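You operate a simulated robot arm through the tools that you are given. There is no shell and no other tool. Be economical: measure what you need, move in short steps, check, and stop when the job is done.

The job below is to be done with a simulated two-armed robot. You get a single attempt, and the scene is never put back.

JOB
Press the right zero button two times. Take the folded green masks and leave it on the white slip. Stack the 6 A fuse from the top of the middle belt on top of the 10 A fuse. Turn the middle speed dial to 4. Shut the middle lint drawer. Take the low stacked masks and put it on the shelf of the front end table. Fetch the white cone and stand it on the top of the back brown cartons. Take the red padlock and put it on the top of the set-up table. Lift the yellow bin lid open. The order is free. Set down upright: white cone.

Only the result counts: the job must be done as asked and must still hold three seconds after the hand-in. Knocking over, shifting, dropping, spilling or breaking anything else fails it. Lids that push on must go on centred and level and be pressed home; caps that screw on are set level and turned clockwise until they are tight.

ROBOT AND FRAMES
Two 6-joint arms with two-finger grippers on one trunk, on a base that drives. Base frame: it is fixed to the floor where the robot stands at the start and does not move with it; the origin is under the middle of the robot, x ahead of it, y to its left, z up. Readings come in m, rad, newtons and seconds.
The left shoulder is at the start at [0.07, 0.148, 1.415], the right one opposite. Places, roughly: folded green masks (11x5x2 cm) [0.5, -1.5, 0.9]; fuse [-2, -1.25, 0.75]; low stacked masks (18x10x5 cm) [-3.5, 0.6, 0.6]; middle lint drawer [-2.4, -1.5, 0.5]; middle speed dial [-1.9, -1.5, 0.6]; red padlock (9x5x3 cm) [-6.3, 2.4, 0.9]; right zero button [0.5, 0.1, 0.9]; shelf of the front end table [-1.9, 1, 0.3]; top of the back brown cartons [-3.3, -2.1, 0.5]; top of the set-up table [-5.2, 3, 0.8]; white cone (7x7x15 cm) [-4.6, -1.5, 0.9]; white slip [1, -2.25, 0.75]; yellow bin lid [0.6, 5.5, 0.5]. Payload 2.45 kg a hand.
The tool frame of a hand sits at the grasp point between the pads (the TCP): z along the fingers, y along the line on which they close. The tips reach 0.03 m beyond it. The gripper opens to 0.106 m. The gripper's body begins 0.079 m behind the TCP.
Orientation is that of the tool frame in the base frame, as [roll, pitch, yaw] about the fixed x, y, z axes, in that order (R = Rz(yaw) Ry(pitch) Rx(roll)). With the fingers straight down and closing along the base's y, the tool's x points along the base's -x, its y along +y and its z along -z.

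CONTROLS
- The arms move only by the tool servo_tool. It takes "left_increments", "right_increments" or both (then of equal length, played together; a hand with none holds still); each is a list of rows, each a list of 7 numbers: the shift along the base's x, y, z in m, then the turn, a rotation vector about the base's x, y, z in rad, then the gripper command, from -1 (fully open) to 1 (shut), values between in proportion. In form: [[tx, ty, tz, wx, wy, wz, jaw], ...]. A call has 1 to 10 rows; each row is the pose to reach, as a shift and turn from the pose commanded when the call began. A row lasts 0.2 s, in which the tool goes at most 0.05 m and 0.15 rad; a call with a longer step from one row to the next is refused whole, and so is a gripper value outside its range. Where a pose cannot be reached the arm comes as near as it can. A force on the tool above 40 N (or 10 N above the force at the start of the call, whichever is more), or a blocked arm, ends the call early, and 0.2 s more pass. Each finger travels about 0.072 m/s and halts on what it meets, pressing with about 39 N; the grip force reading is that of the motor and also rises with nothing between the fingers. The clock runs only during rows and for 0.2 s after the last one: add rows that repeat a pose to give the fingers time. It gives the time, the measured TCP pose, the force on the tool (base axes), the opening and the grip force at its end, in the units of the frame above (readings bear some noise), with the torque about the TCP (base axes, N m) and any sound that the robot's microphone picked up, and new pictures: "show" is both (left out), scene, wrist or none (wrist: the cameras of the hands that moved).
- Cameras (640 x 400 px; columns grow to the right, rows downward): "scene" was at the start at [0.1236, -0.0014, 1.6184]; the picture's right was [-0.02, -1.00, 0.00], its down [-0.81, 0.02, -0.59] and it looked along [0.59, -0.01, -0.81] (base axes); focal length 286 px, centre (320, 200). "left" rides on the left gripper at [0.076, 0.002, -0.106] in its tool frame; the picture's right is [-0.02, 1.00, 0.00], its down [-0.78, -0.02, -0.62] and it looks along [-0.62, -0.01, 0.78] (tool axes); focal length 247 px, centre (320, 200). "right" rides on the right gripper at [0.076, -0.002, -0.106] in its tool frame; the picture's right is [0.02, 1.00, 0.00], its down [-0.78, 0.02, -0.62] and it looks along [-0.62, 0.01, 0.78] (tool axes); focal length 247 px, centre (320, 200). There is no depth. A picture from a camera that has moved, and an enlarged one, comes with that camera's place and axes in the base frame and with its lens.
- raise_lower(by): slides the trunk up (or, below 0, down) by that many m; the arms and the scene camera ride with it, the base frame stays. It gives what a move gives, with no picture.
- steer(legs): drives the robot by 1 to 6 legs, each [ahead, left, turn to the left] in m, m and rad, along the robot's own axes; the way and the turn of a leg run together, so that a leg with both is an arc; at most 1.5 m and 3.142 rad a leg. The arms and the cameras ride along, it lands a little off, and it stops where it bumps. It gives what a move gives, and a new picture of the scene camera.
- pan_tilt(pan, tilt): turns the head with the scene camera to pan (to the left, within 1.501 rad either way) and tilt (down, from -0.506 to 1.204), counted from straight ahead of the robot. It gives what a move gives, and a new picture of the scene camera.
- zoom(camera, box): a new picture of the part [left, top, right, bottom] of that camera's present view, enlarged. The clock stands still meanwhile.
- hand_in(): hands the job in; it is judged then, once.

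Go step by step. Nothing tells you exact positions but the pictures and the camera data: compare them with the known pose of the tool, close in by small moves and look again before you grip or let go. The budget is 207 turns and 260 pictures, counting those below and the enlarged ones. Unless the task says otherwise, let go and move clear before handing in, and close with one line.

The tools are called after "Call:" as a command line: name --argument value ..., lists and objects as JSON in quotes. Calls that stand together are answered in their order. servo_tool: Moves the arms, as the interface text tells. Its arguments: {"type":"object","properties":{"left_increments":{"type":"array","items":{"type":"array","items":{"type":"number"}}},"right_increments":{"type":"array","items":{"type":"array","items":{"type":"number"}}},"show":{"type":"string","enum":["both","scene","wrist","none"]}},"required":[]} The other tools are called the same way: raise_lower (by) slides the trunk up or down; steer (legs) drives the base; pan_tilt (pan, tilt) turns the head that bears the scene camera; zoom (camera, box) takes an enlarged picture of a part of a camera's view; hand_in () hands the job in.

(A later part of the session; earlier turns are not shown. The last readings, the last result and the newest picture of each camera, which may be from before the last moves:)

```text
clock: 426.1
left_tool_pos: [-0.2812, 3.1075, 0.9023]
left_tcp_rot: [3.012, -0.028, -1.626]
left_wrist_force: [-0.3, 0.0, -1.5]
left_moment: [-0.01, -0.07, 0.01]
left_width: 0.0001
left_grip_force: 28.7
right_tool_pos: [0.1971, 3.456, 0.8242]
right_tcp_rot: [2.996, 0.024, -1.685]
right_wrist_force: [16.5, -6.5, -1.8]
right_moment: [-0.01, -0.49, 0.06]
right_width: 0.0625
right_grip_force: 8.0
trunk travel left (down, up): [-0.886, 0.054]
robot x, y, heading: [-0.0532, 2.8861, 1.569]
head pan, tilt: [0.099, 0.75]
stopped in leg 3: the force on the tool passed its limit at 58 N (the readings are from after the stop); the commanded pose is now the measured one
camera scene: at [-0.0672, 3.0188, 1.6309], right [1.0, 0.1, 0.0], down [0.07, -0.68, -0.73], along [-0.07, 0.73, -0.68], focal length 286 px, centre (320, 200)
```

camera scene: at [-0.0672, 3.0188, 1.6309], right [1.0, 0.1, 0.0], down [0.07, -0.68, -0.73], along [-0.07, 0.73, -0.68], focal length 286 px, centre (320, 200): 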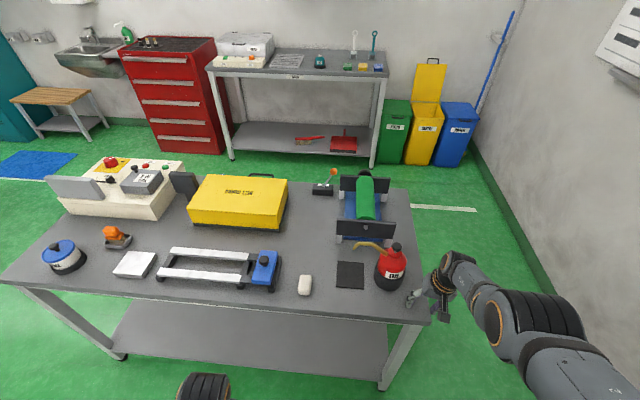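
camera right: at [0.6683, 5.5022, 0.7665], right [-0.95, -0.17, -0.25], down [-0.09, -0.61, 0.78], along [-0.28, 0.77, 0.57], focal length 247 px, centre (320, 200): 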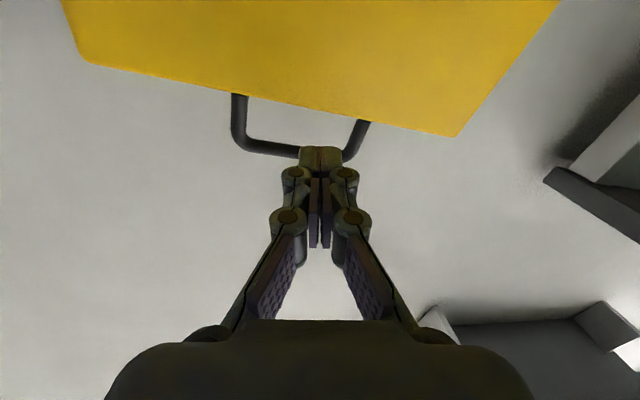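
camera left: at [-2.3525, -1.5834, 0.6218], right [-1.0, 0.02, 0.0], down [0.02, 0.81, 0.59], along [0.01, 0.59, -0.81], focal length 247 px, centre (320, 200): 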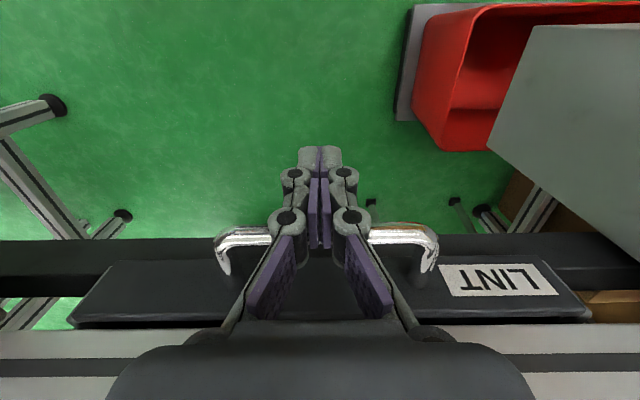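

The right hand brushed the service table's edge; I stop, step right, back off and fix the hand's posture.

Call:
steer --legs '[[0, -0.06, 0]]'

Call:
servo_tool --right_increments '[[0, -0.03, 0.0, 0, 0, 0, 0], [0, -0.06, 0.0, 0, 0, 0, 0], [0, -0.09, 0.02, 0, 0, 0, 0], [0, -0.13, 0.04, 0, -0.1, 0, 0], [0, -0.16, 0.06, 0, -0.15, 0, 0], [0, -0.19, 0.08, 0, -0.15, 0.05, 0], [0, -0.19, 0.1, 0, -0.15, 0.1, 0]]' --show "scene"

```text
clock: 427.1
left_tool_pos: [-0.2238, 3.1068, 0.9006]
left_tcp_rot: [3.016, -0.025, -1.626]
left_wrist_force: [-0.5, -0.1, -0.8]
left_moment: [-0.05, 0.01, 0.03]
left_width: 0.0
left_grip_force: 28.7
right_tool_pos: [0.2493, 3.4565, 0.8276]
right_tcp_rot: [2.99, 0.03, -1.683]
right_wrist_force: [-0.7, 0.6, -0.1]
right_moment: [-0.02, -0.05, -0.03]
right_width: 0.0533
right_grip_force: 0.1
trunk travel left (down, up): [-0.886, 0.054]
robot x, y, heading: [0.0008, 2.8836, 1.57]
head pan, tilt: [0.099, 0.75]
camera scene: at [-0.0133, 3.0174, 1.631], right [0.99, 0.1, 0.0], down [0.07, -0.68, -0.73], along [-0.07, 0.73, -0.68], focal length 286 px, centre (320, 200)
```

scene: 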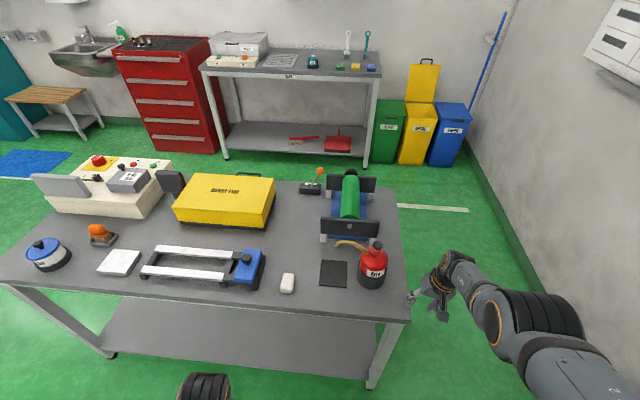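

```text
clock: 427.6
left_tool_pos: [-0.2252, 3.1042, 0.9021]
left_tcp_rot: [3.017, -0.024, -1.624]
left_wrist_force: [0.2, 0.6, -0.6]
left_moment: [-0.02, -0.05, 0.0]
left_width: 0.0
left_grip_force: 27.8
right_tool_pos: [0.2489, 3.4524, 0.8177]
right_tcp_rot: [2.984, 0.056, -1.686]
right_wrist_force: [-7.1, -5.0, 16.8]
right_moment: [-0.16, 0.66, 0.14]
right_width: 0.0641
right_grip_force: 7.2
right hand out of reach, approached as far as the arm can: row 1, 2
trunk travel left (down, up): [-0.886, 0.054]
robot x, y, heading: [-0.0019, 2.8883, 1.573]
head pan, tilt: [0.099, 0.75]
stopped in row 2 (right hand): the force on the tool passed its limit at 49 N (the readings are from after the stop); the commanded pose is now the measured one
camera scene: at [-0.0129, 3.0141, 1.6313], right [0.99, 0.1, 0.0], down [0.07, -0.68, -0.73], along [-0.07, 0.73, -0.68], focal length 286 px, centre (320, 200)
```

scene: 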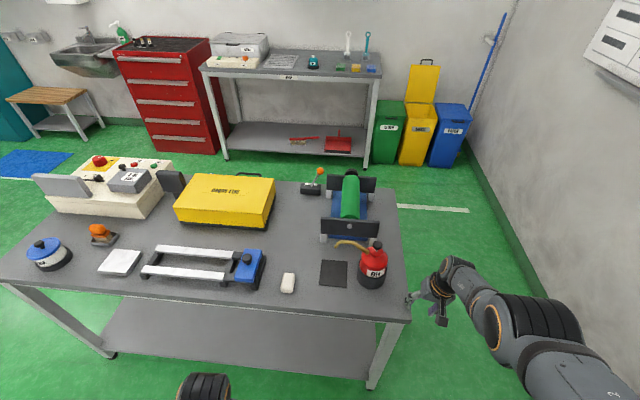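

Still touching the table edge. I move the whole robot right before anything else.

Call:
steer --legs '[[0, -0.2, 0]]'

Call:
raise_lower --by 0.05

Call:
servo_tool --right_increments '[[0, -0.04, -0.01, 0, 0, 0, 0], [0, -0.08, -0.02, 0, 0, 0, 0], [0, -0.12, -0.02, 0, 0, 0, 0], [0, -0.16, -0.02, 0, 0, 0, 0], [0, -0.2, -0.02, 0, 0, 0, 0]]' --show "none"

```text
clock: 429.2
left_tool_pos: [-0.022, 3.1074, 0.9019]
left_tcp_rot: [3.011, -0.026, -1.623]
left_wrist_force: [-0.5, 0.2, -0.2]
left_moment: [-0.01, 0.0, 0.02]
left_width: 0.0
left_grip_force: 28.7
right_tool_pos: [0.4546, 3.4553, 0.8138]
right_tcp_rot: [2.986, 0.054, -1.689]
right_wrist_force: [-0.8, 0.8, 0.4]
right_moment: [-0.01, -0.05, 0.01]
right_width: 0.053
right_grip_force: 0.2
trunk travel left (down, up): [-0.886, 0.054]
robot x, y, heading: [0.2028, 2.89, 1.568]
head pan, tilt: [0.099, 0.75]
camera scene: at [0.1919, 3.0185, 1.631], right [0.99, 0.1, 0.0], down [0.07, -0.68, -0.73], along [-0.07, 0.73, -0.68], focal length 286 px, centre (320, 200)
```

scene: 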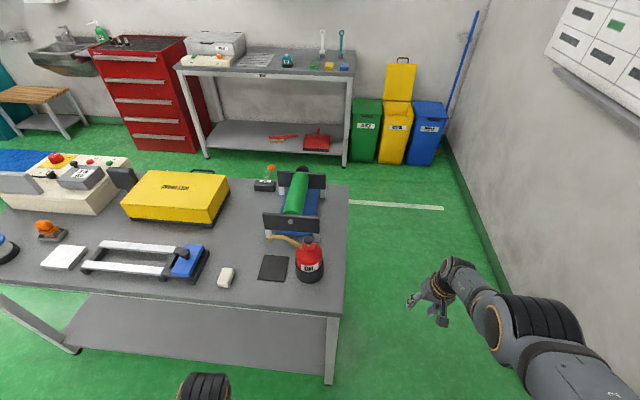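

```text
clock: 430.1
left_tool_pos: [-0.0191, 3.1077, 0.9531]
left_tcp_rot: [3.012, -0.026, -1.623]
left_wrist_force: [-0.3, 0.8, -1.1]
left_moment: [0.0, -0.01, 0.01]
left_width: 0.0
left_grip_force: 28.5
right_tool_pos: [0.4567, 3.4549, 0.8639]
right_tcp_rot: [2.982, 0.052, -1.687]
right_wrist_force: [-0.9, -0.3, 0.1]
right_moment: [-0.02, 0.01, 0.0]
right_width: 0.0529
right_grip_force: 0.1
trunk travel left (down, up): [-0.936, 0.004]
robot x, y, heading: [0.2038, 2.8863, 1.572]
head pan, tilt: [0.099, 0.75]
```

```text
clock: 431.4
left_tool_pos: [-0.0188, 3.1073, 0.952]
left_tcp_rot: [3.009, -0.026, -1.624]
left_wrist_force: [-0.1, 0.4, -0.1]
left_moment: [-0.02, -0.03, 0.05]
left_width: 0.0001
left_grip_force: 28.6
right_tool_pos: [0.4731, 3.3308, 0.7501]
right_tcp_rot: [2.983, 0.052, -1.688]
right_wrist_force: [-0.3, -0.8, -0.5]
right_moment: [0.02, 0.01, -0.02]
right_width: 0.0529
right_grip_force: 0.0
right hand out of reach, approached as far as the arm can: row 1, 2, 3, 4, 5
trunk travel left (down, up): [-0.936, 0.004]
robot x, y, heading: [0.2094, 2.8861, 1.573]
head pan, tilt: [0.099, 0.75]
```

The right arm seems stretched near its limit; I try retracting along the line toward its shoulder.

Call:
servo_tool --right_increments '[[-0.008, -0.02, 0.03, 0, 0, 0, 0], [-0.015, -0.04, 0.065, 0, 0, 0, 0], [-0.022, -0.065, 0.1, 0, 0, 0, 0], [-0.03, -0.09, 0.13, 0, 0, 0, 0], [-0.03, -0.12, 0.16, 0, 0, 0, 0]]' --show "scene"

```text
clock: 432.6
left_tool_pos: [-0.0195, 3.1079, 0.952]
left_tcp_rot: [3.009, -0.025, -1.622]
left_wrist_force: [-0.7, 0.2, 0.5]
left_moment: [0.01, -0.01, 0.01]
left_width: 0.0001
left_grip_force: 28.7
right_tool_pos: [0.4702, 3.3385, 0.7545]
right_tcp_rot: [2.983, 0.052, -1.688]
right_wrist_force: [-0.6, -0.5, 0.5]
right_moment: [0.0, 0.02, -0.02]
right_width: 0.0532
right_grip_force: 0.0
right hand out of reach, approached as far as the arm can: row 1, 2, 3, 4, 5
trunk travel left (down, up): [-0.936, 0.004]
robot x, y, heading: [0.1993, 2.8831, 1.574]
head pan, tilt: [0.099, 0.75]
camera scene: at [0.1951, 3.0187, 1.681], right [0.99, 0.1, 0.0], down [0.07, -0.68, -0.73], along [-0.07, 0.73, -0.68], focal length 286 px, centre (320, 200)
```

scene: 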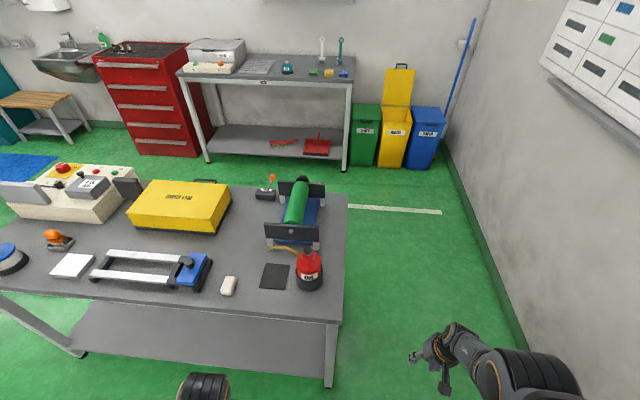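

Call:
servo_tool --right_increments '[[0, 0.03, 0.03, 0.14, 0, 0, 0], [0, 0.05, 0.07, 0.28, 0, 0, 0], [0, 0.07, 0.11, 0.42, 0, 0, 0], [0, 0.08, 0.15, 0.56, 0, 0, 0], [0, 0.08, 0.19, 0.7, 0, 0, 0], [0, 0.08, 0.23, 0.84, 0, 0, 0], [0, 0.08, 0.23, 0.84, 0, 0, 0], [0, 0.08, 0.23, 0.84, 0, 0, 0]]' --show "none"

```text
clock: 434.4
left_tool_pos: [-0.0212, 3.1081, 0.9507]
left_tcp_rot: [3.011, -0.027, -1.622]
left_wrist_force: [0.5, -0.1, -0.9]
left_moment: [-0.02, -0.01, -0.02]
left_width: 0.0
left_grip_force: 29.0
right_tool_pos: [0.5208, 3.5154, 0.8655]
right_tcp_rot: [2.848, 0.884, -1.755]
right_wrist_force: [-0.1, 0.3, -0.3]
right_moment: [0.03, -0.04, -0.03]
right_width: 0.0528
right_grip_force: 0.0
right hand out of reach, approached as far as the arm can: row 1, 2, 3, 4, 5, 6, 7, 8
trunk travel left (down, up): [-0.936, 0.004]
robot x, y, heading: [0.2039, 2.8863, 1.568]
head pan, tilt: [0.099, 0.75]
```

Call:
servo_tool --right_increments '[[0, 0.01, 0.045, 0, 0, 0, 0], [-0.01, 0.02, 0.09, 0, 0, 0, 0], [-0.02, 0.03, 0.135, 0, 0, 0, 0], [-0.03, 0.03, 0.18, 0, 0, 0, 0], [-0.03, 0.03, 0.22, 0, 0, 0, 0], [-0.03, 0.02, 0.26, 0, 0, 0, 0], [-0.03, 0.0, 0.3, 0, 0, 0, 0], [-0.03, -0.03, 0.33, 0, 0, 0, 0], [-0.03, -0.06, 0.34, 0, 0, 0, 0], [-0.03, -0.1, 0.34, 0, 0, 0, 0]]' --show "none"

```text
clock: 436.6
left_tool_pos: [-0.02, 3.1062, 0.9527]
left_tcp_rot: [3.012, -0.027, -1.622]
left_wrist_force: [-0.5, 1.1, 1.2]
left_moment: [0.02, -0.01, 0.04]
left_width: 0.0001
left_grip_force: 28.2
right_tool_pos: [0.5616, 3.6741, 1.0982]
right_tcp_rot: [2.847, 0.887, -1.754]
right_wrist_force: [-0.3, 0.1, -0.1]
right_moment: [-0.02, -0.01, 0.01]
right_width: 0.0532
right_grip_force: 0.0
right hand out of reach, approached as far as the arm can: row 1, 2, 3, 4, 5, 6, 7, 8, 9, 10
trunk travel left (down, up): [-0.936, 0.004]
robot x, y, heading: [0.2075, 2.8864, 1.573]
head pan, tilt: [0.099, 0.75]
```

Call:
servo_tool --right_increments '[[0.01, 0.04, -0.02, 0, 0, 0, 0], [0.02, 0.08, -0.04, 0, 0, 0, 0], [0.02, 0.12, -0.06, 0, 0, 0, 0], [0.02, 0.08, -0.04, 0, 0, 0, 0], [0.01, 0.04, -0.04, 0, 0, 0, 0], [0, 0.0, -0.04, 0, 0, 0, 0], [0, -0.04, -0.04, 0, 0, 0, 0], [0, -0.08, -0.04, 0, 0, 0, 0], [0, -0.12, -0.04, 0, 0, 0, 0], [0, -0.16, -0.04, 0, 0, 0, 0]]' --show "none"

```text
clock: 438.8
left_tool_pos: [-0.0189, 3.107, 0.9514]
left_tcp_rot: [3.009, -0.026, -1.621]
left_wrist_force: [0.1, -0.1, -0.1]
left_moment: [-0.06, 0.01, -0.01]
left_width: 0.0001
left_grip_force: 28.8
right_tool_pos: [0.6033, 3.6033, 0.9975]
right_tcp_rot: [2.844, 0.886, -1.756]
right_wrist_force: [0.0, -0.1, 0.7]
right_moment: [0.0, -0.01, 0.01]
right_width: 0.0531
right_grip_force: 0.0
right hand out of reach, approached as far as the arm can: row 1, 2, 3, 4, 5, 6, 7, 8, 9, 10
trunk travel left (down, up): [-0.936, 0.004]
robot x, y, heading: [0.2004, 2.8862, 1.572]
head pan, tilt: [0.099, 0.75]
```

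The right elbow stays locked straight, so I'll park that arm hanging at the robot's side and do the padlock with the left hand.

Call:
servo_tool --right_increments '[[-0.005, -0.035, -0.035, -0.09, 0, 0, 0], [-0.01, -0.07, -0.07, -0.18, 0, 0, 0], [-0.015, -0.105, -0.1, -0.27, 0, 0, 0], [-0.02, -0.14, -0.13, -0.36, 0, 0, 0], [-0.025, -0.18, -0.16, -0.45, 0, 0, 0], [-0.03, -0.22, -0.18, -0.54, 0, 0, 0], [-0.03, -0.26, -0.2, -0.63, 0, 0, 0], [-0.03, -0.3, -0.22, -0.72, 0, 0, 0], [-0.03, -0.34, -0.24, -0.81, 0, 0, 0], [-0.03, -0.38, -0.25, -0.88, 0, 0, 0]]' --show "none"

Call:
servo_tool --right_increments '[[0, -0.04, -0.01, 0, -0.05, 0, 0], [0, -0.08, -0.02, 0, -0.1, 0, 0], [0, -0.12, -0.02, 0, -0.15, 0, 0], [0, -0.16, -0.02, 0, -0.15, 0, 0], [0, -0.2, -0.02, 0, -0.15, 0, 0], [0, -0.24, -0.02, 0, -0.15, 0, 0]]' --show "scene"

```text
refused: row 5 steps farther than a row can; nothing moved
```

```text
clock: 440.1
left_tool_pos: [-0.0203, 3.1071, 0.9521]
left_tcp_rot: [3.011, -0.027, -1.623]
left_wrist_force: [-0.3, -0.3, -0.9]
left_moment: [0.01, 0.03, 0.01]
left_width: 0.0
left_grip_force: 28.8
right_tool_pos: [0.6568, 3.4879, 0.8892]
right_tcp_rot: [3.085, 0.901, -1.569]
right_wrist_force: [0.3, 0.0, -0.4]
right_moment: [0.01, 0.03, -0.01]
right_width: 0.0531
right_grip_force: 0.0
right hand out of reach, approached as far as the arm can: row 1, 2, 3, 4, 5, 6
trunk travel left (down, up): [-0.936, 0.004]
robot x, y, heading: [0.2035, 2.8857, 1.572]
head pan, tilt: [0.099, 0.75]
camera scene: at [0.1952, 3.0186, 1.681], right [0.99, 0.1, 0.0], down [0.07, -0.68, -0.73], along [-0.07, 0.73, -0.68], focal length 286 px, centre (320, 200)
```

scene: 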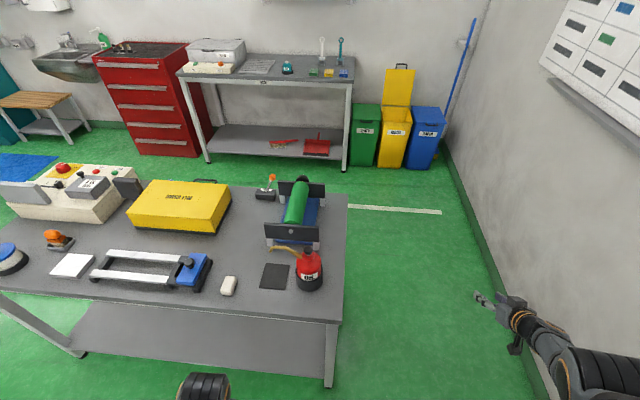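

Call:
servo_tool --right_increments '[[-0.005, -0.03, -0.035, -0.09, 0, 0, 0], [-0.01, -0.06, -0.07, -0.18, 0, 0, 0], [-0.02, -0.095, -0.1, -0.27, 0, 0, 0], [-0.03, -0.135, -0.12, -0.36, 0, 0, 0], [-0.04, -0.175, -0.14, -0.45, 0, 0, 0], [-0.05, -0.218, -0.15, -0.54, 0, 0, 0], [-0.06, -0.262, -0.16, -0.63, 0, 0, 0], [-0.07, -0.306, -0.165, -0.72, 0, 0, 0], [-0.08, -0.35, -0.165, -0.81, 0, 0, 0], [-0.09, -0.395, -0.165, -0.89, 0, 0, 0]]' --show "none"

```text
clock: 442.4
left_tool_pos: [-0.0195, 3.1058, 0.9517]
left_tcp_rot: [3.01, -0.026, -1.626]
left_wrist_force: [-0.1, 0.2, -0.4]
left_moment: [0.01, -0.04, -0.01]
left_width: 0.0001
left_grip_force: 28.5
right_tool_pos: [0.587, 3.1085, 0.6715]
right_tcp_rot: [3.085, 0.009, -1.569]
right_wrist_force: [0.3, -1.2, -0.6]
right_moment: [0.0, 0.0, -0.02]
right_width: 0.0529
right_grip_force: 0.1
right hand out of reach, approached as far as the arm can: row 2, 3, 5, 6, 7, 8, 9, 10
trunk travel left (down, up): [-0.936, 0.004]
robot x, y, heading: [0.1993, 2.8878, 1.574]
head pan, tilt: [0.099, 0.75]
```

Call:
servo_tool --right_increments '[[-0.02, 0.02, 0.03, 0, 0, 0, 0], [-0.04, 0.04, 0.06, 0, 0, 0, 0], [-0.06, 0.06, 0.09, 0, 0, 0, 0], [-0.08, 0.08, 0.12, 0, 0, 0, 0], [-0.1, 0.1, 0.14, 0, 0, 0, 0]]' --show "none"

```text
clock: 443.6
left_tool_pos: [-0.0205, 3.1077, 0.9517]
left_tcp_rot: [3.012, -0.028, -1.623]
left_wrist_force: [0.6, 1.3, -0.2]
left_moment: [0.0, -0.03, 0.02]
left_width: 0.0
left_grip_force: 28.4
right_tool_pos: [0.5094, 3.2605, 0.7117]
right_tcp_rot: [3.084, 0.005, -1.57]
right_wrist_force: [-0.1, 0.3, 0.0]
right_moment: [-0.01, -0.02, 0.02]
right_width: 0.0532
right_grip_force: 0.1
right hand out of reach, approached as far as the arm can: row 1, 2, 3, 4, 5
trunk travel left (down, up): [-0.936, 0.004]
robot x, y, heading: [0.2018, 2.8878, 1.573]
head pan, tilt: [0.099, 0.75]
```

Call:
servo_tool --right_increments '[[0.01, -0.04, -0.02, 0, 0, 0, 0], [0.02, -0.08, -0.03, 0, 0, 0, 0], [0.02, -0.12, -0.04, 0, 0, 0, 0], [0.02, -0.16, -0.04, 0, 0, 0, 0], [0.02, -0.2, -0.04, 0, 0, 0, 0]]' --show "none"

Call:
steer --legs '[[0, 0.6, 0], [0, 0, 1.571], [1.5, 0, 0]]'

Call:
pan_tilt --pan 0.0 --tilt 0.4

```text
clock: 444.8
left_tool_pos: [-0.0201, 3.1057, 0.9521]
left_tcp_rot: [3.011, -0.027, -1.622]
left_wrist_force: [0.0, -0.1, 0.4]
left_moment: [-0.02, 0.05, 0.01]
left_width: 0.0002
left_grip_force: 28.6
right_tool_pos: [0.5351, 3.063, 0.6471]
right_tcp_rot: [3.083, 0.012, -1.57]
right_wrist_force: [0.7, 0.0, 0.2]
right_moment: [0.02, 0.0, -0.02]
right_width: 0.0529
right_grip_force: 0.1
right hand out of reach, approached as far as the arm can: row 2, 3, 4, 5
trunk travel left (down, up): [-0.936, 0.004]
robot x, y, heading: [0.2026, 2.8868, 1.571]
head pan, tilt: [0.099, 0.75]
```

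```text
clock: 459.1
left_tool_pos: [-2.1571, 2.6861, 0.9517]
left_tcp_rot: [3.011, -0.025, -0.076]
left_wrist_force: [-0.2, -0.8, 0.2]
left_moment: [0.02, 0.03, 0.0]
left_width: 0.0
left_grip_force: 28.7
right_tool_pos: [-2.098, 3.2384, 0.6471]
right_tcp_rot: [3.083, 0.011, -0.023]
right_wrist_force: [0.0, 0.4, -0.4]
right_moment: [0.0, -0.04, 0.0]
right_width: 0.0528
right_grip_force: 0.0
trunk travel left (down, up): [-0.936, 0.004]
robot x, y, heading: [-1.927, 2.9014, 3.119]
head pan, tilt: [0.099, 0.75]
camera scene: at [-2.0618, 2.8977, 1.681], right [-0.08, 1.0, 0.0], down [0.68, 0.05, -0.73], along [-0.73, -0.06, -0.68], focal length 286 px, centre (320, 200)
```

scene: 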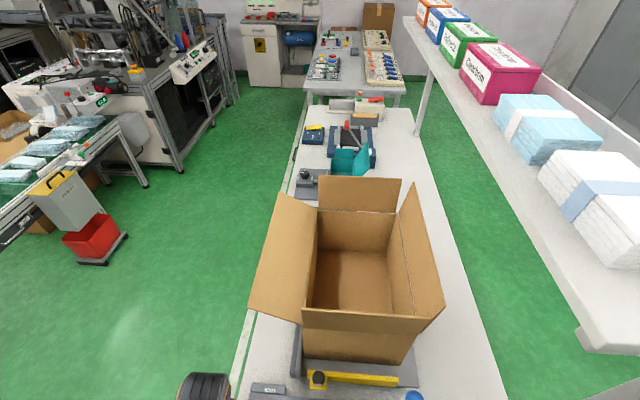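

```text
clock: 460.0
left_tool_pos: [-2.1563, 2.6857, 0.9513]
left_tcp_rot: [3.01, -0.024, -0.077]
left_wrist_force: [-0.4, 0.0, 0.0]
left_moment: [0.01, 0.0, -0.01]
left_width: 0.0
left_grip_force: 28.9
right_tool_pos: [-2.1, 3.2372, 0.6475]
right_tcp_rot: [3.083, 0.009, -0.023]
right_wrist_force: [0.7, 0.0, 0.3]
right_moment: [0.0, 0.03, 0.0]
right_width: 0.0531
right_grip_force: 0.1
trunk travel left (down, up): [-0.936, 0.004]
robot x, y, heading: [-1.9308, 2.9018, 3.118]
head pan, tilt: [0.0, 0.4]
camera scene: at [-2.0725, 2.9061, 1.712], right [0.02, 1.0, 0.0], down [0.39, -0.01, -0.92], along [-0.92, 0.02, -0.39], focal length 286 px, centre (320, 200)
```

scene: 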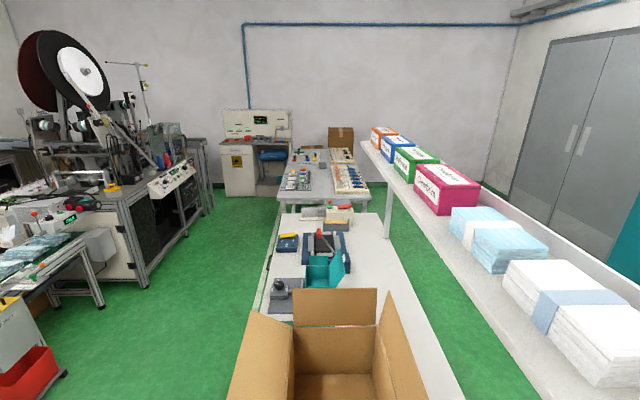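

Call:
zoom --camera "scene" --box '[210, 100, 390, 220]'

```text
3.33 times, centred on (300, 160) of scene
camera zoom: at [-2.0725, 2.9061, 1.712], right [0.02, 1.0, 0.0], down [0.39, -0.01, -0.92], along [-0.92, 0.02, -0.39], focal length 953 px, centre (387, 333)
```

zoom: 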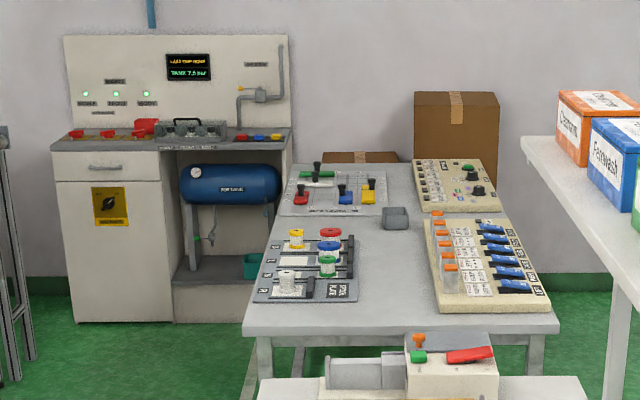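

The padlock sits on the air console at about (-6.2, 2.38), best reached with the right hand, so I try to free the right elbow: in open floor I'll extend the arm forward-down and press it gently on the floor by lowering the trunk, which should flex the elbow.

Call:
steer --legs '[[-0.3, 0, 0], [0, 0, 1.571]]'

Call:
servo_tool --right_increments '[[0, -0.04, 0, 0, 0, 0, 1], [0, -0.08, 0, 0, 0, 0, 1], [0, -0.12, 0.01, 0, 0, 0, 1], [0, -0.16, 0.02, 0, 0, 0, 1], [0, -0.2, 0.03, 0, 0, 0, 1], [0, -0.24, 0.03, 0, 0, 0, 1], [0, -0.28, 0.03, 0, 0, 0, 1], [0, -0.32, 0.03, 0, 0, 0, 1]]' --show "none"

Call:
raise_lower --by -0.6

```text
clock: 465.9
left_tool_pos: [-1.4118, 2.6721, 0.9517]
left_tcp_rot: [3.011, -0.026, 1.508]
left_wrist_force: [-0.8, -0.1, 0.2]
left_moment: [0.05, 0.02, -0.01]
left_width: 0.0
left_grip_force: 28.7
right_tool_pos: [-1.9644, 2.7237, 0.6475]
right_tcp_rot: [3.082, 0.008, 1.56]
right_wrist_force: [0.0, -0.4, 0.4]
right_moment: [-0.02, 0.01, -0.01]
right_width: 0.053
right_grip_force: 0.0
trunk travel left (down, up): [-0.936, 0.004]
robot x, y, heading: [-1.6306, 2.8956, -1.584]
head pan, tilt: [0.0, 0.4]
camera scene: at [-1.6327, 2.7534, 1.7121], right [-1.0, 0.01, 0.0], down [0.0, 0.39, -0.92], along [-0.01, -0.92, -0.39], focal length 286 px, centre (320, 200)
```

scene: 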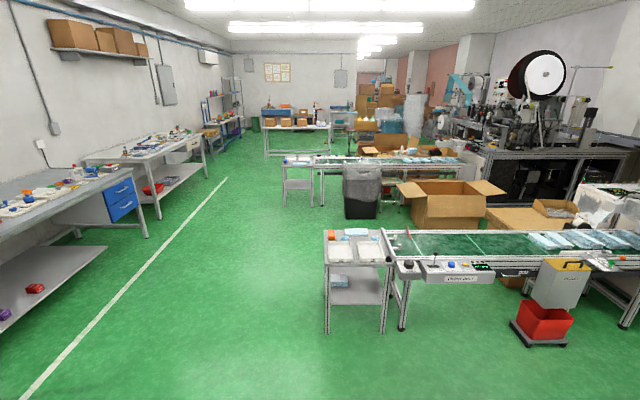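

```text
clock: 467.7
left_tool_pos: [-1.4106, 2.6713, 0.9503]
left_tcp_rot: [3.01, -0.027, 1.507]
left_wrist_force: [0.1, -0.2, -0.4]
left_moment: [0.05, 0.02, -0.02]
left_width: 0.0
left_grip_force: 28.0
right_tool_pos: [-1.9413, 2.4831, 0.7372]
right_tcp_rot: [3.084, 0.007, 1.56]
right_wrist_force: [-0.8, 0.9, 0.5]
right_moment: [0.02, -0.01, -0.01]
right_width: 0.0
right_grip_force: 28.9
right hand out of reach, approached as far as the arm can: row 1, 2, 3, 4, 5, 6, 7, 8
trunk travel left (down, up): [-0.936, 0.004]
robot x, y, heading: [-1.627, 2.8951, -1.582]
head pan, tilt: [0.0, 0.4]
```

```text
refused: -0.6 is not a number from -0.4 to 0.4
```

Call:
raise_lower --by -0.4

Call:
raise_lower --by -0.33

```text
clock: 471.5
left_tool_pos: [-1.4107, 2.6718, 0.5519]
left_tcp_rot: [3.011, -0.026, 1.511]
left_wrist_force: [-0.6, -0.2, 0.4]
left_moment: [-0.02, -0.01, 0.01]
left_width: 0.0
left_grip_force: 28.5
right_tool_pos: [-1.9417, 2.483, 0.3375]
right_tcp_rot: [3.082, 0.009, 1.558]
right_wrist_force: [-0.1, 1.0, 0.2]
right_moment: [-0.01, -0.02, 0.0]
right_width: 0.0002
right_grip_force: 28.4
trunk travel left (down, up): [-0.536, 0.404]
robot x, y, heading: [-1.6304, 2.8986, -1.578]
head pan, tilt: [0.0, 0.4]
```

```text
clock: 474.2
left_tool_pos: [-1.4067, 2.6695, 0.2495]
left_tcp_rot: [2.995, -0.021, 1.507]
left_wrist_force: [9.0, 0.2, 0.2]
left_moment: [0.01, -0.05, 0.01]
left_width: 0.0
left_grip_force: 28.5
right_tool_pos: [-1.9424, 2.4818, 0.0326]
right_tcp_rot: [3.086, 0.009, 1.561]
right_wrist_force: [-0.1, 0.4, 0.9]
right_moment: [0.0, -0.01, 0.0]
right_width: 0.0
right_grip_force: 28.7
trunk travel left (down, up): [-0.231, 0.709]
robot x, y, heading: [-1.6312, 2.8975, -1.581]
head pan, tilt: [0.0, 0.4]
stopped: the force on the tool passed its limit at 52 N (the readings are from after the stop); the commanded pose is now the measured one
```

The left hand touched the chassis; I move it forward and up a little, then continue.

Call:
servo_tool --left_increments '[[0.02, -0.02, 0.03, 0, 0, 0, 1], [0.03, -0.06, 0.06, 0, 0, 0, 1], [0.03, -0.1, 0.08, 0, 0, 0, 1], [0.03, -0.14, 0.08, 0, 0, 0, 1]]' --show "none"

Call:
raise_lower --by -0.03

Call:
servo_tool --right_increments '[[0, 0, 0.03, 0, 0, 0, 1], [0, 0.02, 0.07, 0, 0, 0, 1], [0, 0.04, 0.11, 0, 0, 0, 1], [0, 0.04, 0.15, 0, 0, 0, 1]]' --show "none"

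```text
refused: row 2 steps farther than a row can; nothing moved
```

```text
clock: 474.6
left_tool_pos: [-1.405, 2.6685, 0.2426]
left_tcp_rot: [2.99, -0.015, 1.503]
left_wrist_force: [3.3, 0.1, -0.4]
left_moment: [-0.01, 0.0, 0.0]
left_width: 0.0004
left_grip_force: 28.3
right_tool_pos: [-1.9415, 2.4822, 0.0284]
right_tcp_rot: [3.079, 0.005, 1.561]
right_wrist_force: [3.2, 6.5, 23.5]
right_moment: [0.24, 0.05, -0.04]
right_width: 0.0
right_grip_force: 28.6
trunk travel left (down, up): [-0.222, 0.718]
robot x, y, heading: [-1.6347, 2.8914, -1.582]
head pan, tilt: [0.0, 0.4]
stopped: the force on the tool passed its limit at 78 N (the readings are from after the stop); the commanded pose is now the measured one
```

```text
clock: 475.6
left_tool_pos: [-1.4042, 2.6675, 0.2427]
left_tcp_rot: [2.986, -0.016, 1.505]
left_wrist_force: [5.8, -0.6, -2.6]
left_moment: [0.02, 0.02, 0.02]
left_width: 0.0
left_grip_force: 28.4
right_tool_pos: [-1.9446, 2.4815, 0.0482]
right_tcp_rot: [3.081, 0.002, 1.561]
right_wrist_force: [0.4, -0.2, -0.5]
right_moment: [-0.02, -0.01, -0.01]
right_width: 0.0
right_grip_force: 28.4
right hand out of reach, approached as far as the arm can: row 1, 2, 3, 4
trunk travel left (down, up): [-0.222, 0.718]
robot x, y, heading: [-1.6326, 2.8958, -1.585]
head pan, tilt: [0.0, 0.4]
```

Call:
servo_tool --left_increments '[[0.02, -0.02, 0.02, 0, 0, 0, 1], [0.03, -0.05, 0.04, 0, 0, 0, 1], [0.03, -0.09, 0.06, 0, 0, 0, 1], [0.03, -0.13, 0.07, 0, 0, 0, 1]]' --show "none"

Call:
raise_lower --by -0.06

Call:
raise_lower --by -0.04

Call:
raise_lower --by -0.04

Call:
raise_lower --by -0.04

Call:
servo_tool --right_increments '[[0, 0, 0.03, 0, 0, 0, 1], [0, 0, 0.07, 0, 0, 0, 1], [0, 0, 0.11, 0, 0, 0, 1], [0, 0, 0.15, 0, 0, 0, 1]]' --show "none"

```text
clock: 476.6
left_tool_pos: [-1.3752, 2.5367, 0.314]
left_tcp_rot: [2.987, -0.017, 1.504]
left_wrist_force: [-0.5, -0.3, -0.3]
left_moment: [0.0, -0.01, -0.03]
left_width: 0.0
left_grip_force: 29.5
right_tool_pos: [-1.9455, 2.4814, 0.0477]
right_tcp_rot: [3.08, 0.002, 1.56]
right_wrist_force: [-1.2, -0.5, -0.2]
right_moment: [-0.01, 0.01, 0.02]
right_width: 0.0002
right_grip_force: 28.6
trunk travel left (down, up): [-0.222, 0.718]
robot x, y, heading: [-1.6316, 2.8956, -1.578]
head pan, tilt: [0.0, 0.4]
```

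```text
clock: 477.1
left_tool_pos: [-1.3738, 2.5366, 0.2906]
left_tcp_rot: [2.99, -0.014, 1.505]
left_wrist_force: [-0.1, 0.0, 0.9]
left_moment: [0.0, 0.0, 0.0]
left_width: 0.0
left_grip_force: 28.7
right_tool_pos: [-1.9451, 2.482, 0.0284]
right_tcp_rot: [3.076, -0.004, 1.559]
right_wrist_force: [3.2, 7.9, 22.1]
right_moment: [0.21, 0.06, -0.03]
right_width: 0.0003
right_grip_force: 28.5
trunk travel left (down, up): [-0.198, 0.742]
robot x, y, heading: [-1.6337, 2.8966, -1.579]
head pan, tilt: [0.0, 0.4]
stopped: the force on the tool passed its limit at 109 N (the readings are from after the stop); the commanded pose is now the measured one
```

```text
clock: 477.4
left_tool_pos: [-1.3741, 2.536, 0.2896]
left_tcp_rot: [2.988, -0.013, 1.502]
left_wrist_force: [-0.7, 0.6, 0.3]
left_moment: [-0.01, 0.03, 0.0]
left_width: 0.0
left_grip_force: 28.1
right_tool_pos: [-1.9458, 2.4815, 0.0279]
right_tcp_rot: [3.078, -0.005, 1.559]
right_wrist_force: [2.9, 9.5, 26.8]
right_moment: [0.18, 0.05, -0.03]
right_width: 0.0
right_grip_force: 28.0
trunk travel left (down, up): [-0.197, 0.743]
robot x, y, heading: [-1.6341, 2.8972, -1.58]
head pan, tilt: [0.0, 0.4]
stopped: the force on the tool passed its limit at 62 N (the readings are from after the stop); the commanded pose is now the measured one
```

```text
clock: 477.7
left_tool_pos: [-1.3737, 2.536, 0.2885]
left_tcp_rot: [2.989, -0.013, 1.501]
left_wrist_force: [0.4, -0.2, 0.5]
left_moment: [-0.02, -0.01, 0.01]
left_width: 0.0
left_grip_force: 28.6
right_tool_pos: [-1.9455, 2.481, 0.0288]
right_tcp_rot: [3.076, -0.009, 1.559]
right_wrist_force: [4.1, 9.4, 26.4]
right_moment: [0.22, 0.08, 0.0]
right_width: 0.0
right_grip_force: 28.5
trunk travel left (down, up): [-0.196, 0.744]
robot x, y, heading: [-1.6317, 2.8963, -1.584]
head pan, tilt: [0.0, 0.4]
stopped: the force on the tool passed its limit at 62 N (the readings are from after the stop); the commanded pose is now the measured one
```

```text
clock: 478.0
left_tool_pos: [-1.3743, 2.5369, 0.2874]
left_tcp_rot: [2.989, -0.012, 1.503]
left_wrist_force: [-0.1, -0.3, -0.4]
left_moment: [0.01, 0.01, -0.03]
left_width: 0.0001
left_grip_force: 28.8
right_tool_pos: [-1.9466, 2.4809, 0.0283]
right_tcp_rot: [3.073, -0.011, 1.559]
right_wrist_force: [2.7, 9.7, 26.8]
right_moment: [0.14, 0.06, -0.02]
right_width: 0.0
right_grip_force: 27.8
trunk travel left (down, up): [-0.195, 0.745]
robot x, y, heading: [-1.6339, 2.8956, -1.586]
head pan, tilt: [0.0, 0.4]
stopped: the force on the tool passed its limit at 58 N (the readings are from after the stop); the commanded pose is now the measured one
```

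```text
clock: 478.6
left_tool_pos: [-1.3746, 2.5352, 0.2873]
left_tcp_rot: [2.988, -0.014, 1.502]
left_wrist_force: [0.9, 0.6, -0.5]
left_moment: [-0.01, -0.02, 0.0]
left_width: 0.0001
left_grip_force: 29.1
right_tool_pos: [-1.9463, 2.477, 0.0275]
right_tcp_rot: [3.07, -0.02, 1.56]
right_wrist_force: [1.5, -1.5, 20.3]
right_moment: [-0.22, 0.05, 0.03]
right_width: 0.0001
right_grip_force: 28.5
right hand out of reach, approached as far as the arm can: row 1, 2
trunk travel left (down, up): [-0.195, 0.745]
robot x, y, heading: [-1.6316, 2.8926, -1.581]
head pan, tilt: [0.0, 0.4]
stopped in row 2 (right hand): the force on the tool passed its limit at 65 N (the readings are from after the stop); the commanded pose is now the measured one
```

The right wrist seems to have flipped (forearm roll turned over) at the bin. I hang the arm straight down and spin the tool a full turn to undo it.

Call:
raise_lower --by 0.4

Call:
servo_tool --right_increments '[[0.02, 0.035, -0.02, 0, 0, 0, 1], [0.04, 0.07, -0.04, 0, 0, 0, 1], [0.06, 0.11, -0.06, 0, 0, 0, 1], [0.08, 0.15, -0.08, 0, 0, 0, 1], [0.1, 0.19, -0.1, 0, 0, 0, 1], [0.12, 0.23, -0.11, 0, 0, 0, 1], [0.12, 0.27, -0.13, 0, 0, 0, 1], [0.12, 0.31, -0.14, 0, 0, 0, 1]]' --show "none"

Call:
servo_tool --right_increments '[[0, 0, 0, 0, 0, 0.15, 1], [0, 0, 0, 0, 0, 0.3, 1], [0, 0, 0, 0, 0, 0.45, 1], [0, 0, 0, 0, 0, 0.6, 1], [0, 0, 0, 0, 0, 0.75, 1], [0, 0, 0, 0, 0, 0.9, 1], [0, 0, 0, 0, 0, 1.05, 1], [0, 0, 0, 0, 0, 1.2, 1], [0, 0, 0, 0, 0, 1.35, 1], [0, 0, 0, 0, 0, 1.5, 1]]' --show "none"

```text
clock: 482.4
left_tool_pos: [-1.3751, 2.5365, 0.6867]
left_tcp_rot: [2.988, -0.017, 1.503]
left_wrist_force: [0.5, 0.3, 0.2]
left_moment: [0.05, 0.03, 0.01]
left_width: 0.0003
left_grip_force: 28.5
right_tool_pos: [-1.9458, 2.4812, 0.4253]
right_tcp_rot: [3.068, -0.026, 1.558]
right_wrist_force: [-0.1, -0.1, -0.7]
right_moment: [0.02, 0.0, -0.02]
right_width: 0.0
right_grip_force: 28.3
trunk travel left (down, up): [-0.595, 0.345]
robot x, y, heading: [-1.6314, 2.8968, -1.58]
head pan, tilt: [0.0, 0.4]
```

```text
clock: 484.2
left_tool_pos: [-1.3743, 2.5367, 0.6874]
left_tcp_rot: [2.985, -0.013, 1.503]
left_wrist_force: [-0.8, -0.6, 0.3]
left_moment: [0.02, 0.03, 0.04]
left_width: 0.0001
left_grip_force: 28.8
right_tool_pos: [-1.8269, 2.791, 0.2847]
right_tcp_rot: [3.069, -0.024, 1.558]
right_wrist_force: [-0.2, 0.3, -0.5]
right_moment: [0.03, 0.02, 0.0]
right_width: 0.0
right_grip_force: 28.6
right hand out of reach, approached as far as the arm can: row 2, 3, 4, 5, 6, 7
trunk travel left (down, up): [-0.595, 0.345]
robot x, y, heading: [-1.6341, 2.8998, -1.583]
head pan, tilt: [0.0, 0.4]
```

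```text
clock: 486.4
left_tool_pos: [-1.3742, 2.5372, 0.688]
left_tcp_rot: [2.987, -0.013, 1.501]
left_wrist_force: [-0.3, 0.6, 0.7]
left_moment: [-0.02, 0.02, 0.02]
left_width: 0.0
left_grip_force: 29.0
right_tool_pos: [-1.8561, 2.7997, 0.2868]
right_tcp_rot: [3.08, 0.02, 3.058]
right_wrist_force: [0.2, -0.2, 0.4]
right_moment: [0.01, 0.02, 0.0]
right_width: 0.0
right_grip_force: 28.9
right hand out of reach, approached as far as the arm can: row 3, 4, 5, 6, 7, 8, 9, 10
trunk travel left (down, up): [-0.595, 0.345]
robot x, y, heading: [-1.6337, 2.8998, -1.585]
head pan, tilt: [0.0, 0.4]
```

Call:
servo_tool --right_increments '[[0, 0, 0, 0, 0, 0.15, 1], [0, 0, 0, 0, 0, 0.3, 1], [0, 0, 0, 0, 0, 0.45, 1], [0, 0, 0, 0, 0, 0.6, 1], [0, 0, 0, 0, 0, 0.75, 1], [0, 0, 0, 0, 0, 0.9, 1], [0, 0, 0, 0, 0, 1.05, 1], [0, 0, 0, 0, 0, 1.2, 1], [0, 0, 0, 0, 0, 1.35, 1], [0, 0, 0, 0, 0, 1.5, 1]]' --show "none"

Call:
servo_tool --right_increments '[[0, 0, 0, 0, 0, 0.15, 1], [0, 0, 0, 0, 0, 0.3, 1], [0, 0, 0, 0, 0, 0.45, 1], [0, 0, 0, 0, 0, 0.6, 1], [0, 0, 0, 0, 0, 0.75, 1], [0, 0, 0, 0, 0, 0.9, 1], [0, 0, 0, 0, 0, 1.05, 1], [0, 0, 0, 0, 0, 1.2, 1], [0, 0, 0, 0, 0, 1.35, 1], [0, 0, 0, 0, 0, 1.5, 1]]' --show "none"

Call:
servo_tool --right_increments '[[0, -0.03, 0.03, 0, 0, 0, 1], [0, -0.06, 0.07, 0, 0, 0, 1], [0, -0.09, 0.11, 0, 0, 0, 1], [0, -0.12, 0.15, 0, 0, 0, 1]]' --show "none"

```text
clock: 488.6
left_tool_pos: [-1.3737, 2.537, 0.6879]
left_tcp_rot: [2.989, -0.015, 1.504]
left_wrist_force: [0.4, -0.3, 0.3]
left_moment: [-0.01, -0.04, 0.03]
left_width: 0.0
left_grip_force: 28.4
right_tool_pos: [-1.8848, 2.8042, 0.2856]
right_tcp_rot: [3.108, -0.033, -1.72]
right_wrist_force: [-0.4, -0.2, -0.4]
right_moment: [0.0, -0.01, -0.03]
right_width: 0.0
right_grip_force: 28.9
right hand out of reach, approached as far as the arm can: row 1, 2, 3, 4, 5, 6, 7, 8, 9, 10
trunk travel left (down, up): [-0.595, 0.345]
robot x, y, heading: [-1.6327, 2.895, -1.582]
head pan, tilt: [0.0, 0.4]
```

```text
clock: 490.8
left_tool_pos: [-1.375, 2.536, 0.687]
left_tcp_rot: [2.989, -0.017, 1.503]
left_wrist_force: [-0.4, -0.1, 0.1]
left_moment: [-0.01, -0.03, 0.02]
left_width: 0.0
left_grip_force: 28.8
right_tool_pos: [-1.8839, 2.8083, 0.2844]
right_tcp_rot: [3.069, -0.026, -0.221]
right_wrist_force: [-0.3, -1.2, 1.0]
right_moment: [0.0, 0.0, 0.0]
right_width: 0.0001
right_grip_force: 28.2
right hand out of reach, approached as far as the arm can: row 1, 2
trunk travel left (down, up): [-0.595, 0.345]
robot x, y, heading: [-1.6331, 2.8972, -1.579]
head pan, tilt: [0.0, 0.4]
```

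```text
clock: 491.8
left_tool_pos: [-1.3754, 2.5354, 0.6856]
left_tcp_rot: [2.988, -0.019, 1.503]
left_wrist_force: [-0.4, -0.7, -0.8]
left_moment: [0.02, 0.03, 0.03]
left_width: 0.0
left_grip_force: 28.6
right_tool_pos: [-1.8877, 2.6502, 0.3075]
right_tcp_rot: [3.075, -0.024, -0.224]
right_wrist_force: [-0.6, 3.2, -0.8]
right_moment: [-0.29, -0.02, 0.02]
right_width: 0.0
right_grip_force: 29.1
right hand out of reach, approached as far as the arm can: row 1, 2, 3, 4
trunk travel left (down, up): [-0.595, 0.345]
robot x, y, heading: [-1.6315, 2.8957, -1.583]
head pan, tilt: [0.0, 0.4]
```

That doesn't free it, so I'll do the padlock with the left hand: right arm parked hanging straight below its shoulder. I drive west through the aisle at y≈2.25.

Call:
servo_tool --right_increments '[[0.03, 0.03, -0.01, 0, 0, 0, 1], [0.055, 0.065, -0.02, 0, 0, 0, 1], [0.08, 0.105, -0.03, 0, 0, 0, 1], [0.105, 0.145, -0.03, 0, 0, 0, 1], [0.108, 0.175, -0.03, 0, 0, 0, 1]]' --left_increments '[[0, 0.02, 0, 0, 0, 0, 1], [0, 0.04, 0, 0, 0, 0, 1], [0, 0.06, 0, 0, 0, 0, 1], [0, 0.06, 0, 0, 0, 0, 1], [0, 0.06, 0, 0, 0, 0, 1]]' --show "none"

Call:
raise_lower --by 0.34

Call:
steer --legs '[[0.62, 0, 0], [0, 0, -1.56], [1.5, 0, 0], [1.4, 0, 0]]'

```text
clock: 493.0
left_tool_pos: [-1.3746, 2.5978, 0.6873]
left_tcp_rot: [2.987, -0.013, 1.503]
left_wrist_force: [0.1, 1.0, 0.5]
left_moment: [0.0, -0.03, 0.02]
left_width: 0.0
left_grip_force: 28.9
right_tool_pos: [-1.7843, 2.823, 0.2868]
right_tcp_rot: [3.066, -0.027, -0.222]
right_wrist_force: [0.3, -0.3, -0.1]
right_moment: [0.04, 0.0, 0.01]
right_width: 0.0
right_grip_force: 28.9
right hand out of reach, approached as far as the arm can: row 1, 2, 3, 4, 5
trunk travel left (down, up): [-0.595, 0.345]
robot x, y, heading: [-1.6324, 2.8941, -1.586]
head pan, tilt: [0.0, 0.4]
```

```text
clock: 496.3
left_tool_pos: [-1.3754, 2.5964, 1.0274]
left_tcp_rot: [2.987, -0.015, 1.504]
left_wrist_force: [-0.2, 0.2, 0.0]
left_moment: [-0.01, 0.0, 0.01]
left_width: 0.0
left_grip_force: 28.7
right_tool_pos: [-1.7843, 2.8231, 0.6274]
right_tcp_rot: [3.069, -0.026, -0.225]
right_wrist_force: [0.2, 0.5, 0.3]
right_moment: [-0.04, -0.02, 0.03]
right_width: 0.0001
right_grip_force: 28.2
trunk travel left (down, up): [-0.935, 0.005]
robot x, y, heading: [-1.6326, 2.8974, -1.583]
head pan, tilt: [0.0, 0.4]
```

```text
clock: 517.1
left_tool_pos: [-4.8098, 1.9012, 1.0287]
left_tcp_rot: [2.988, -0.016, -0.021]
left_wrist_force: [0.7, -0.5, -0.4]
left_moment: [0.01, 0.04, 0.0]
left_width: 0.0
left_grip_force: 28.2
right_tool_pos: [-4.6025, 2.3216, 0.626]
right_tcp_rot: [3.069, -0.025, -1.749]
right_wrist_force: [0.4, -0.2, -0.6]
right_moment: [0.0, -0.02, -0.01]
right_width: 0.0
right_grip_force: 28.4
trunk travel left (down, up): [-0.935, 0.005]
robot x, y, heading: [-4.5182, 2.1747, -3.103]
head pan, tilt: [0.0, 0.4]
camera scene: at [-4.6636, 2.1666, 1.7119], right [-0.04, 1.0, 0.0], down [0.39, 0.01, -0.92], along [-0.92, -0.03, -0.39], focal length 286 px, centre (320, 200)
```

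scene: 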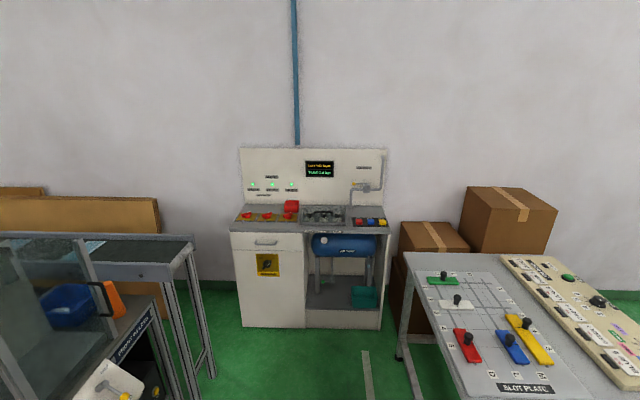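

Call:
zoom --camera "scene" --box '[225, 180, 400, 270]'

```text
3.66 times, centred on (312, 225) of scene
camera zoom: at [-4.6636, 2.1666, 1.7119], right [-0.04, 1.0, 0.0], down [0.39, 0.01, -0.92], along [-0.92, -0.03, -0.39], focal length 1046 px, centre (347, 109)
```

zoom: 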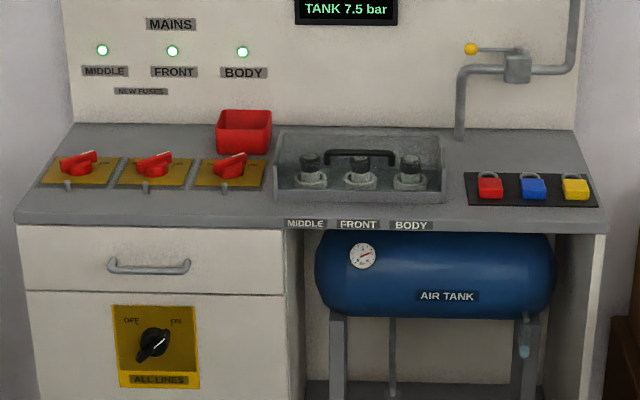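

The red padlock lies at about (-6.30, 2.352) on the console's tray. I drive to about (-5.76, 2.28), turned slightly right, so it falls before the left hand.

Call:
steer --legs '[[1.2, 0, 0], [0.04, -0.15, 0], [0, 0, -0.48]]'

Call:
servo_tool --left_increments '[[0, 0, -0.01, 0.05, 0, 0.13, 0], [0, 0, -0.02, 0.1, 0, 0.26, -0.2], [0, 0.0, -0.03, 0.15, 0, 0.39, -0.3], [0, 0, -0.03, 0.15, 0, 0.5, -0.3]]' --show "wrist"

```text
clock: 525.7
left_tool_pos: [-6.1619, 2.1839, 1.027]
left_tcp_rot: [2.988, -0.016, -0.517]
left_wrist_force: [0.0, -0.1, -0.8]
left_moment: [0.01, 0.0, 0.0]
left_width: 0.0001
left_grip_force: 28.5
right_tool_pos: [-5.781, 2.4539, 0.6265]
right_tcp_rot: [3.07, -0.026, -2.245]
right_wrist_force: [0.2, 0.9, -0.2]
right_moment: [0.01, 0.01, -0.02]
right_width: 0.0003
right_grip_force: 28.7
trunk travel left (down, up): [-0.935, 0.005]
robot x, y, heading: [-5.7789, 2.2837, 2.675]
head pan, tilt: [0.0, 0.4]
camera scene: at [-5.9087, 2.3478, 1.7119], right [0.44, 0.9, 0.0], down [0.35, -0.17, -0.92], along [-0.83, 0.41, -0.39], focal length 286 px, centre (320, 200)
```

scene: 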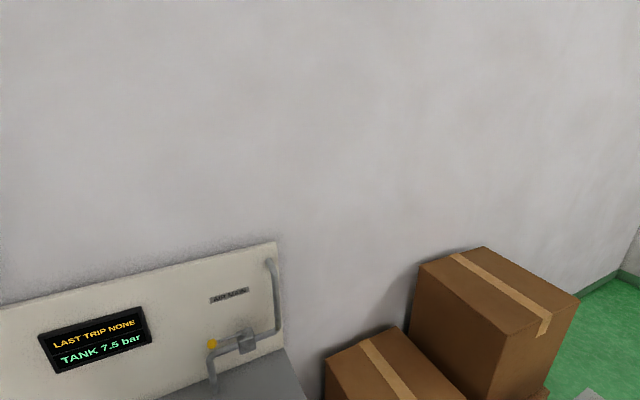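

```text
clock: 526.7
left_tool_pos: [-6.1616, 2.1838, 0.9958]
left_tcp_rot: [3.13, 0.023, -0.013]
left_wrist_force: [-0.3, 0.3, 0.1]
left_moment: [-0.02, -0.01, -0.02]
left_width: 0.0687
left_grip_force: 0.0
right_tool_pos: [-5.7808, 2.4543, 0.627]
right_tcp_rot: [3.069, -0.028, -2.243]
right_wrist_force: [-0.6, -0.5, 0.1]
right_moment: [0.01, 0.0, 0.01]
right_width: 0.0
right_grip_force: 28.1
trunk travel left (down, up): [-0.935, 0.005]
robot x, y, heading: [-5.7767, 2.2815, 2.677]
head pan, tilt: [0.0, 0.4]
camera left: at [-6.0842, 2.181, 1.101], right [-0.03, -1.0, 0.01], down [-0.77, 0.03, 0.64], along [-0.64, 0.01, -0.77], focal length 247 px, centre (320, 200)
```

left: 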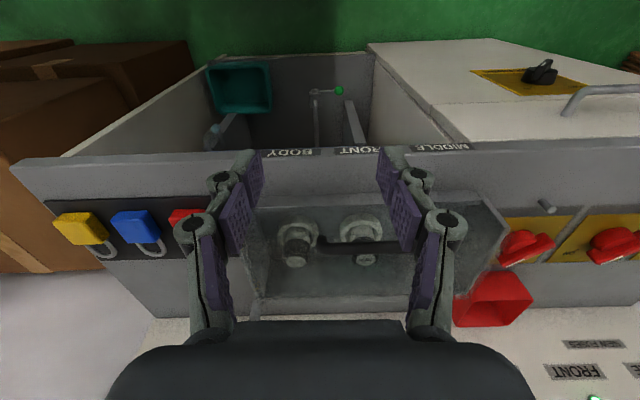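

The red padlock is at about (-6.31, 2.354). I move the left hand above it.

Call:
servo_tool --left_increments '[[-0.02, 0.035, 0, 0, 0, 0, -0.3], [-0.05, 0.07, 0, 0, 0, 0, -0.3], [-0.08, 0.105, 0, 0, 0, 0, -0.3], [-0.11, 0.14, 0, 0, 0, 0, -0.3], [-0.14, 0.168, 0, 0, 0, 0, -0.3], [-0.14, 0.168, 0, 0, 0, 0, -0.3]]' --show "wrist"

```text
clock: 528.1
left_tool_pos: [-6.3001, 2.3519, 0.9982]
left_tcp_rot: [3.13, 0.025, -0.014]
left_wrist_force: [0.4, -0.4, 0.1]
left_moment: [0.01, 0.01, -0.02]
left_width: 0.0688
left_grip_force: 0.1
right_tool_pos: [-5.7795, 2.4541, 0.6276]
right_tcp_rot: [3.066, -0.027, -2.245]
right_wrist_force: [0.9, 1.1, 0.4]
right_moment: [0.05, 0.01, 0.02]
right_width: 0.0
right_grip_force: 28.8
trunk travel left (down, up): [-0.935, 0.005]
robot x, y, heading: [-5.7831, 2.2857, 2.686]
head pan, tilt: [0.0, 0.4]
camera left: at [-6.2221, 2.3494, 1.1022], right [-0.04, -1.0, 0.01], down [-0.77, 0.03, 0.64], along [-0.64, 0.02, -0.77], focal length 247 px, centre (320, 200)
```

left: 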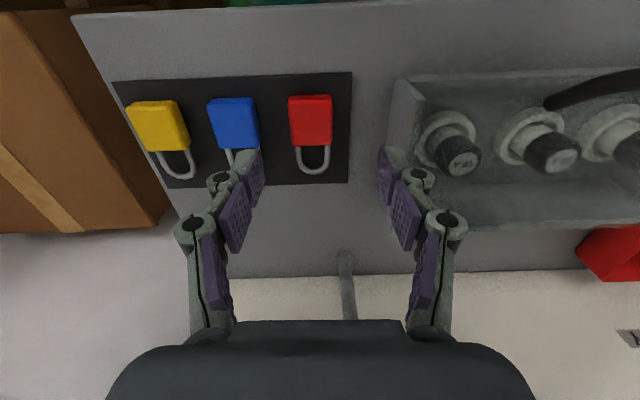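

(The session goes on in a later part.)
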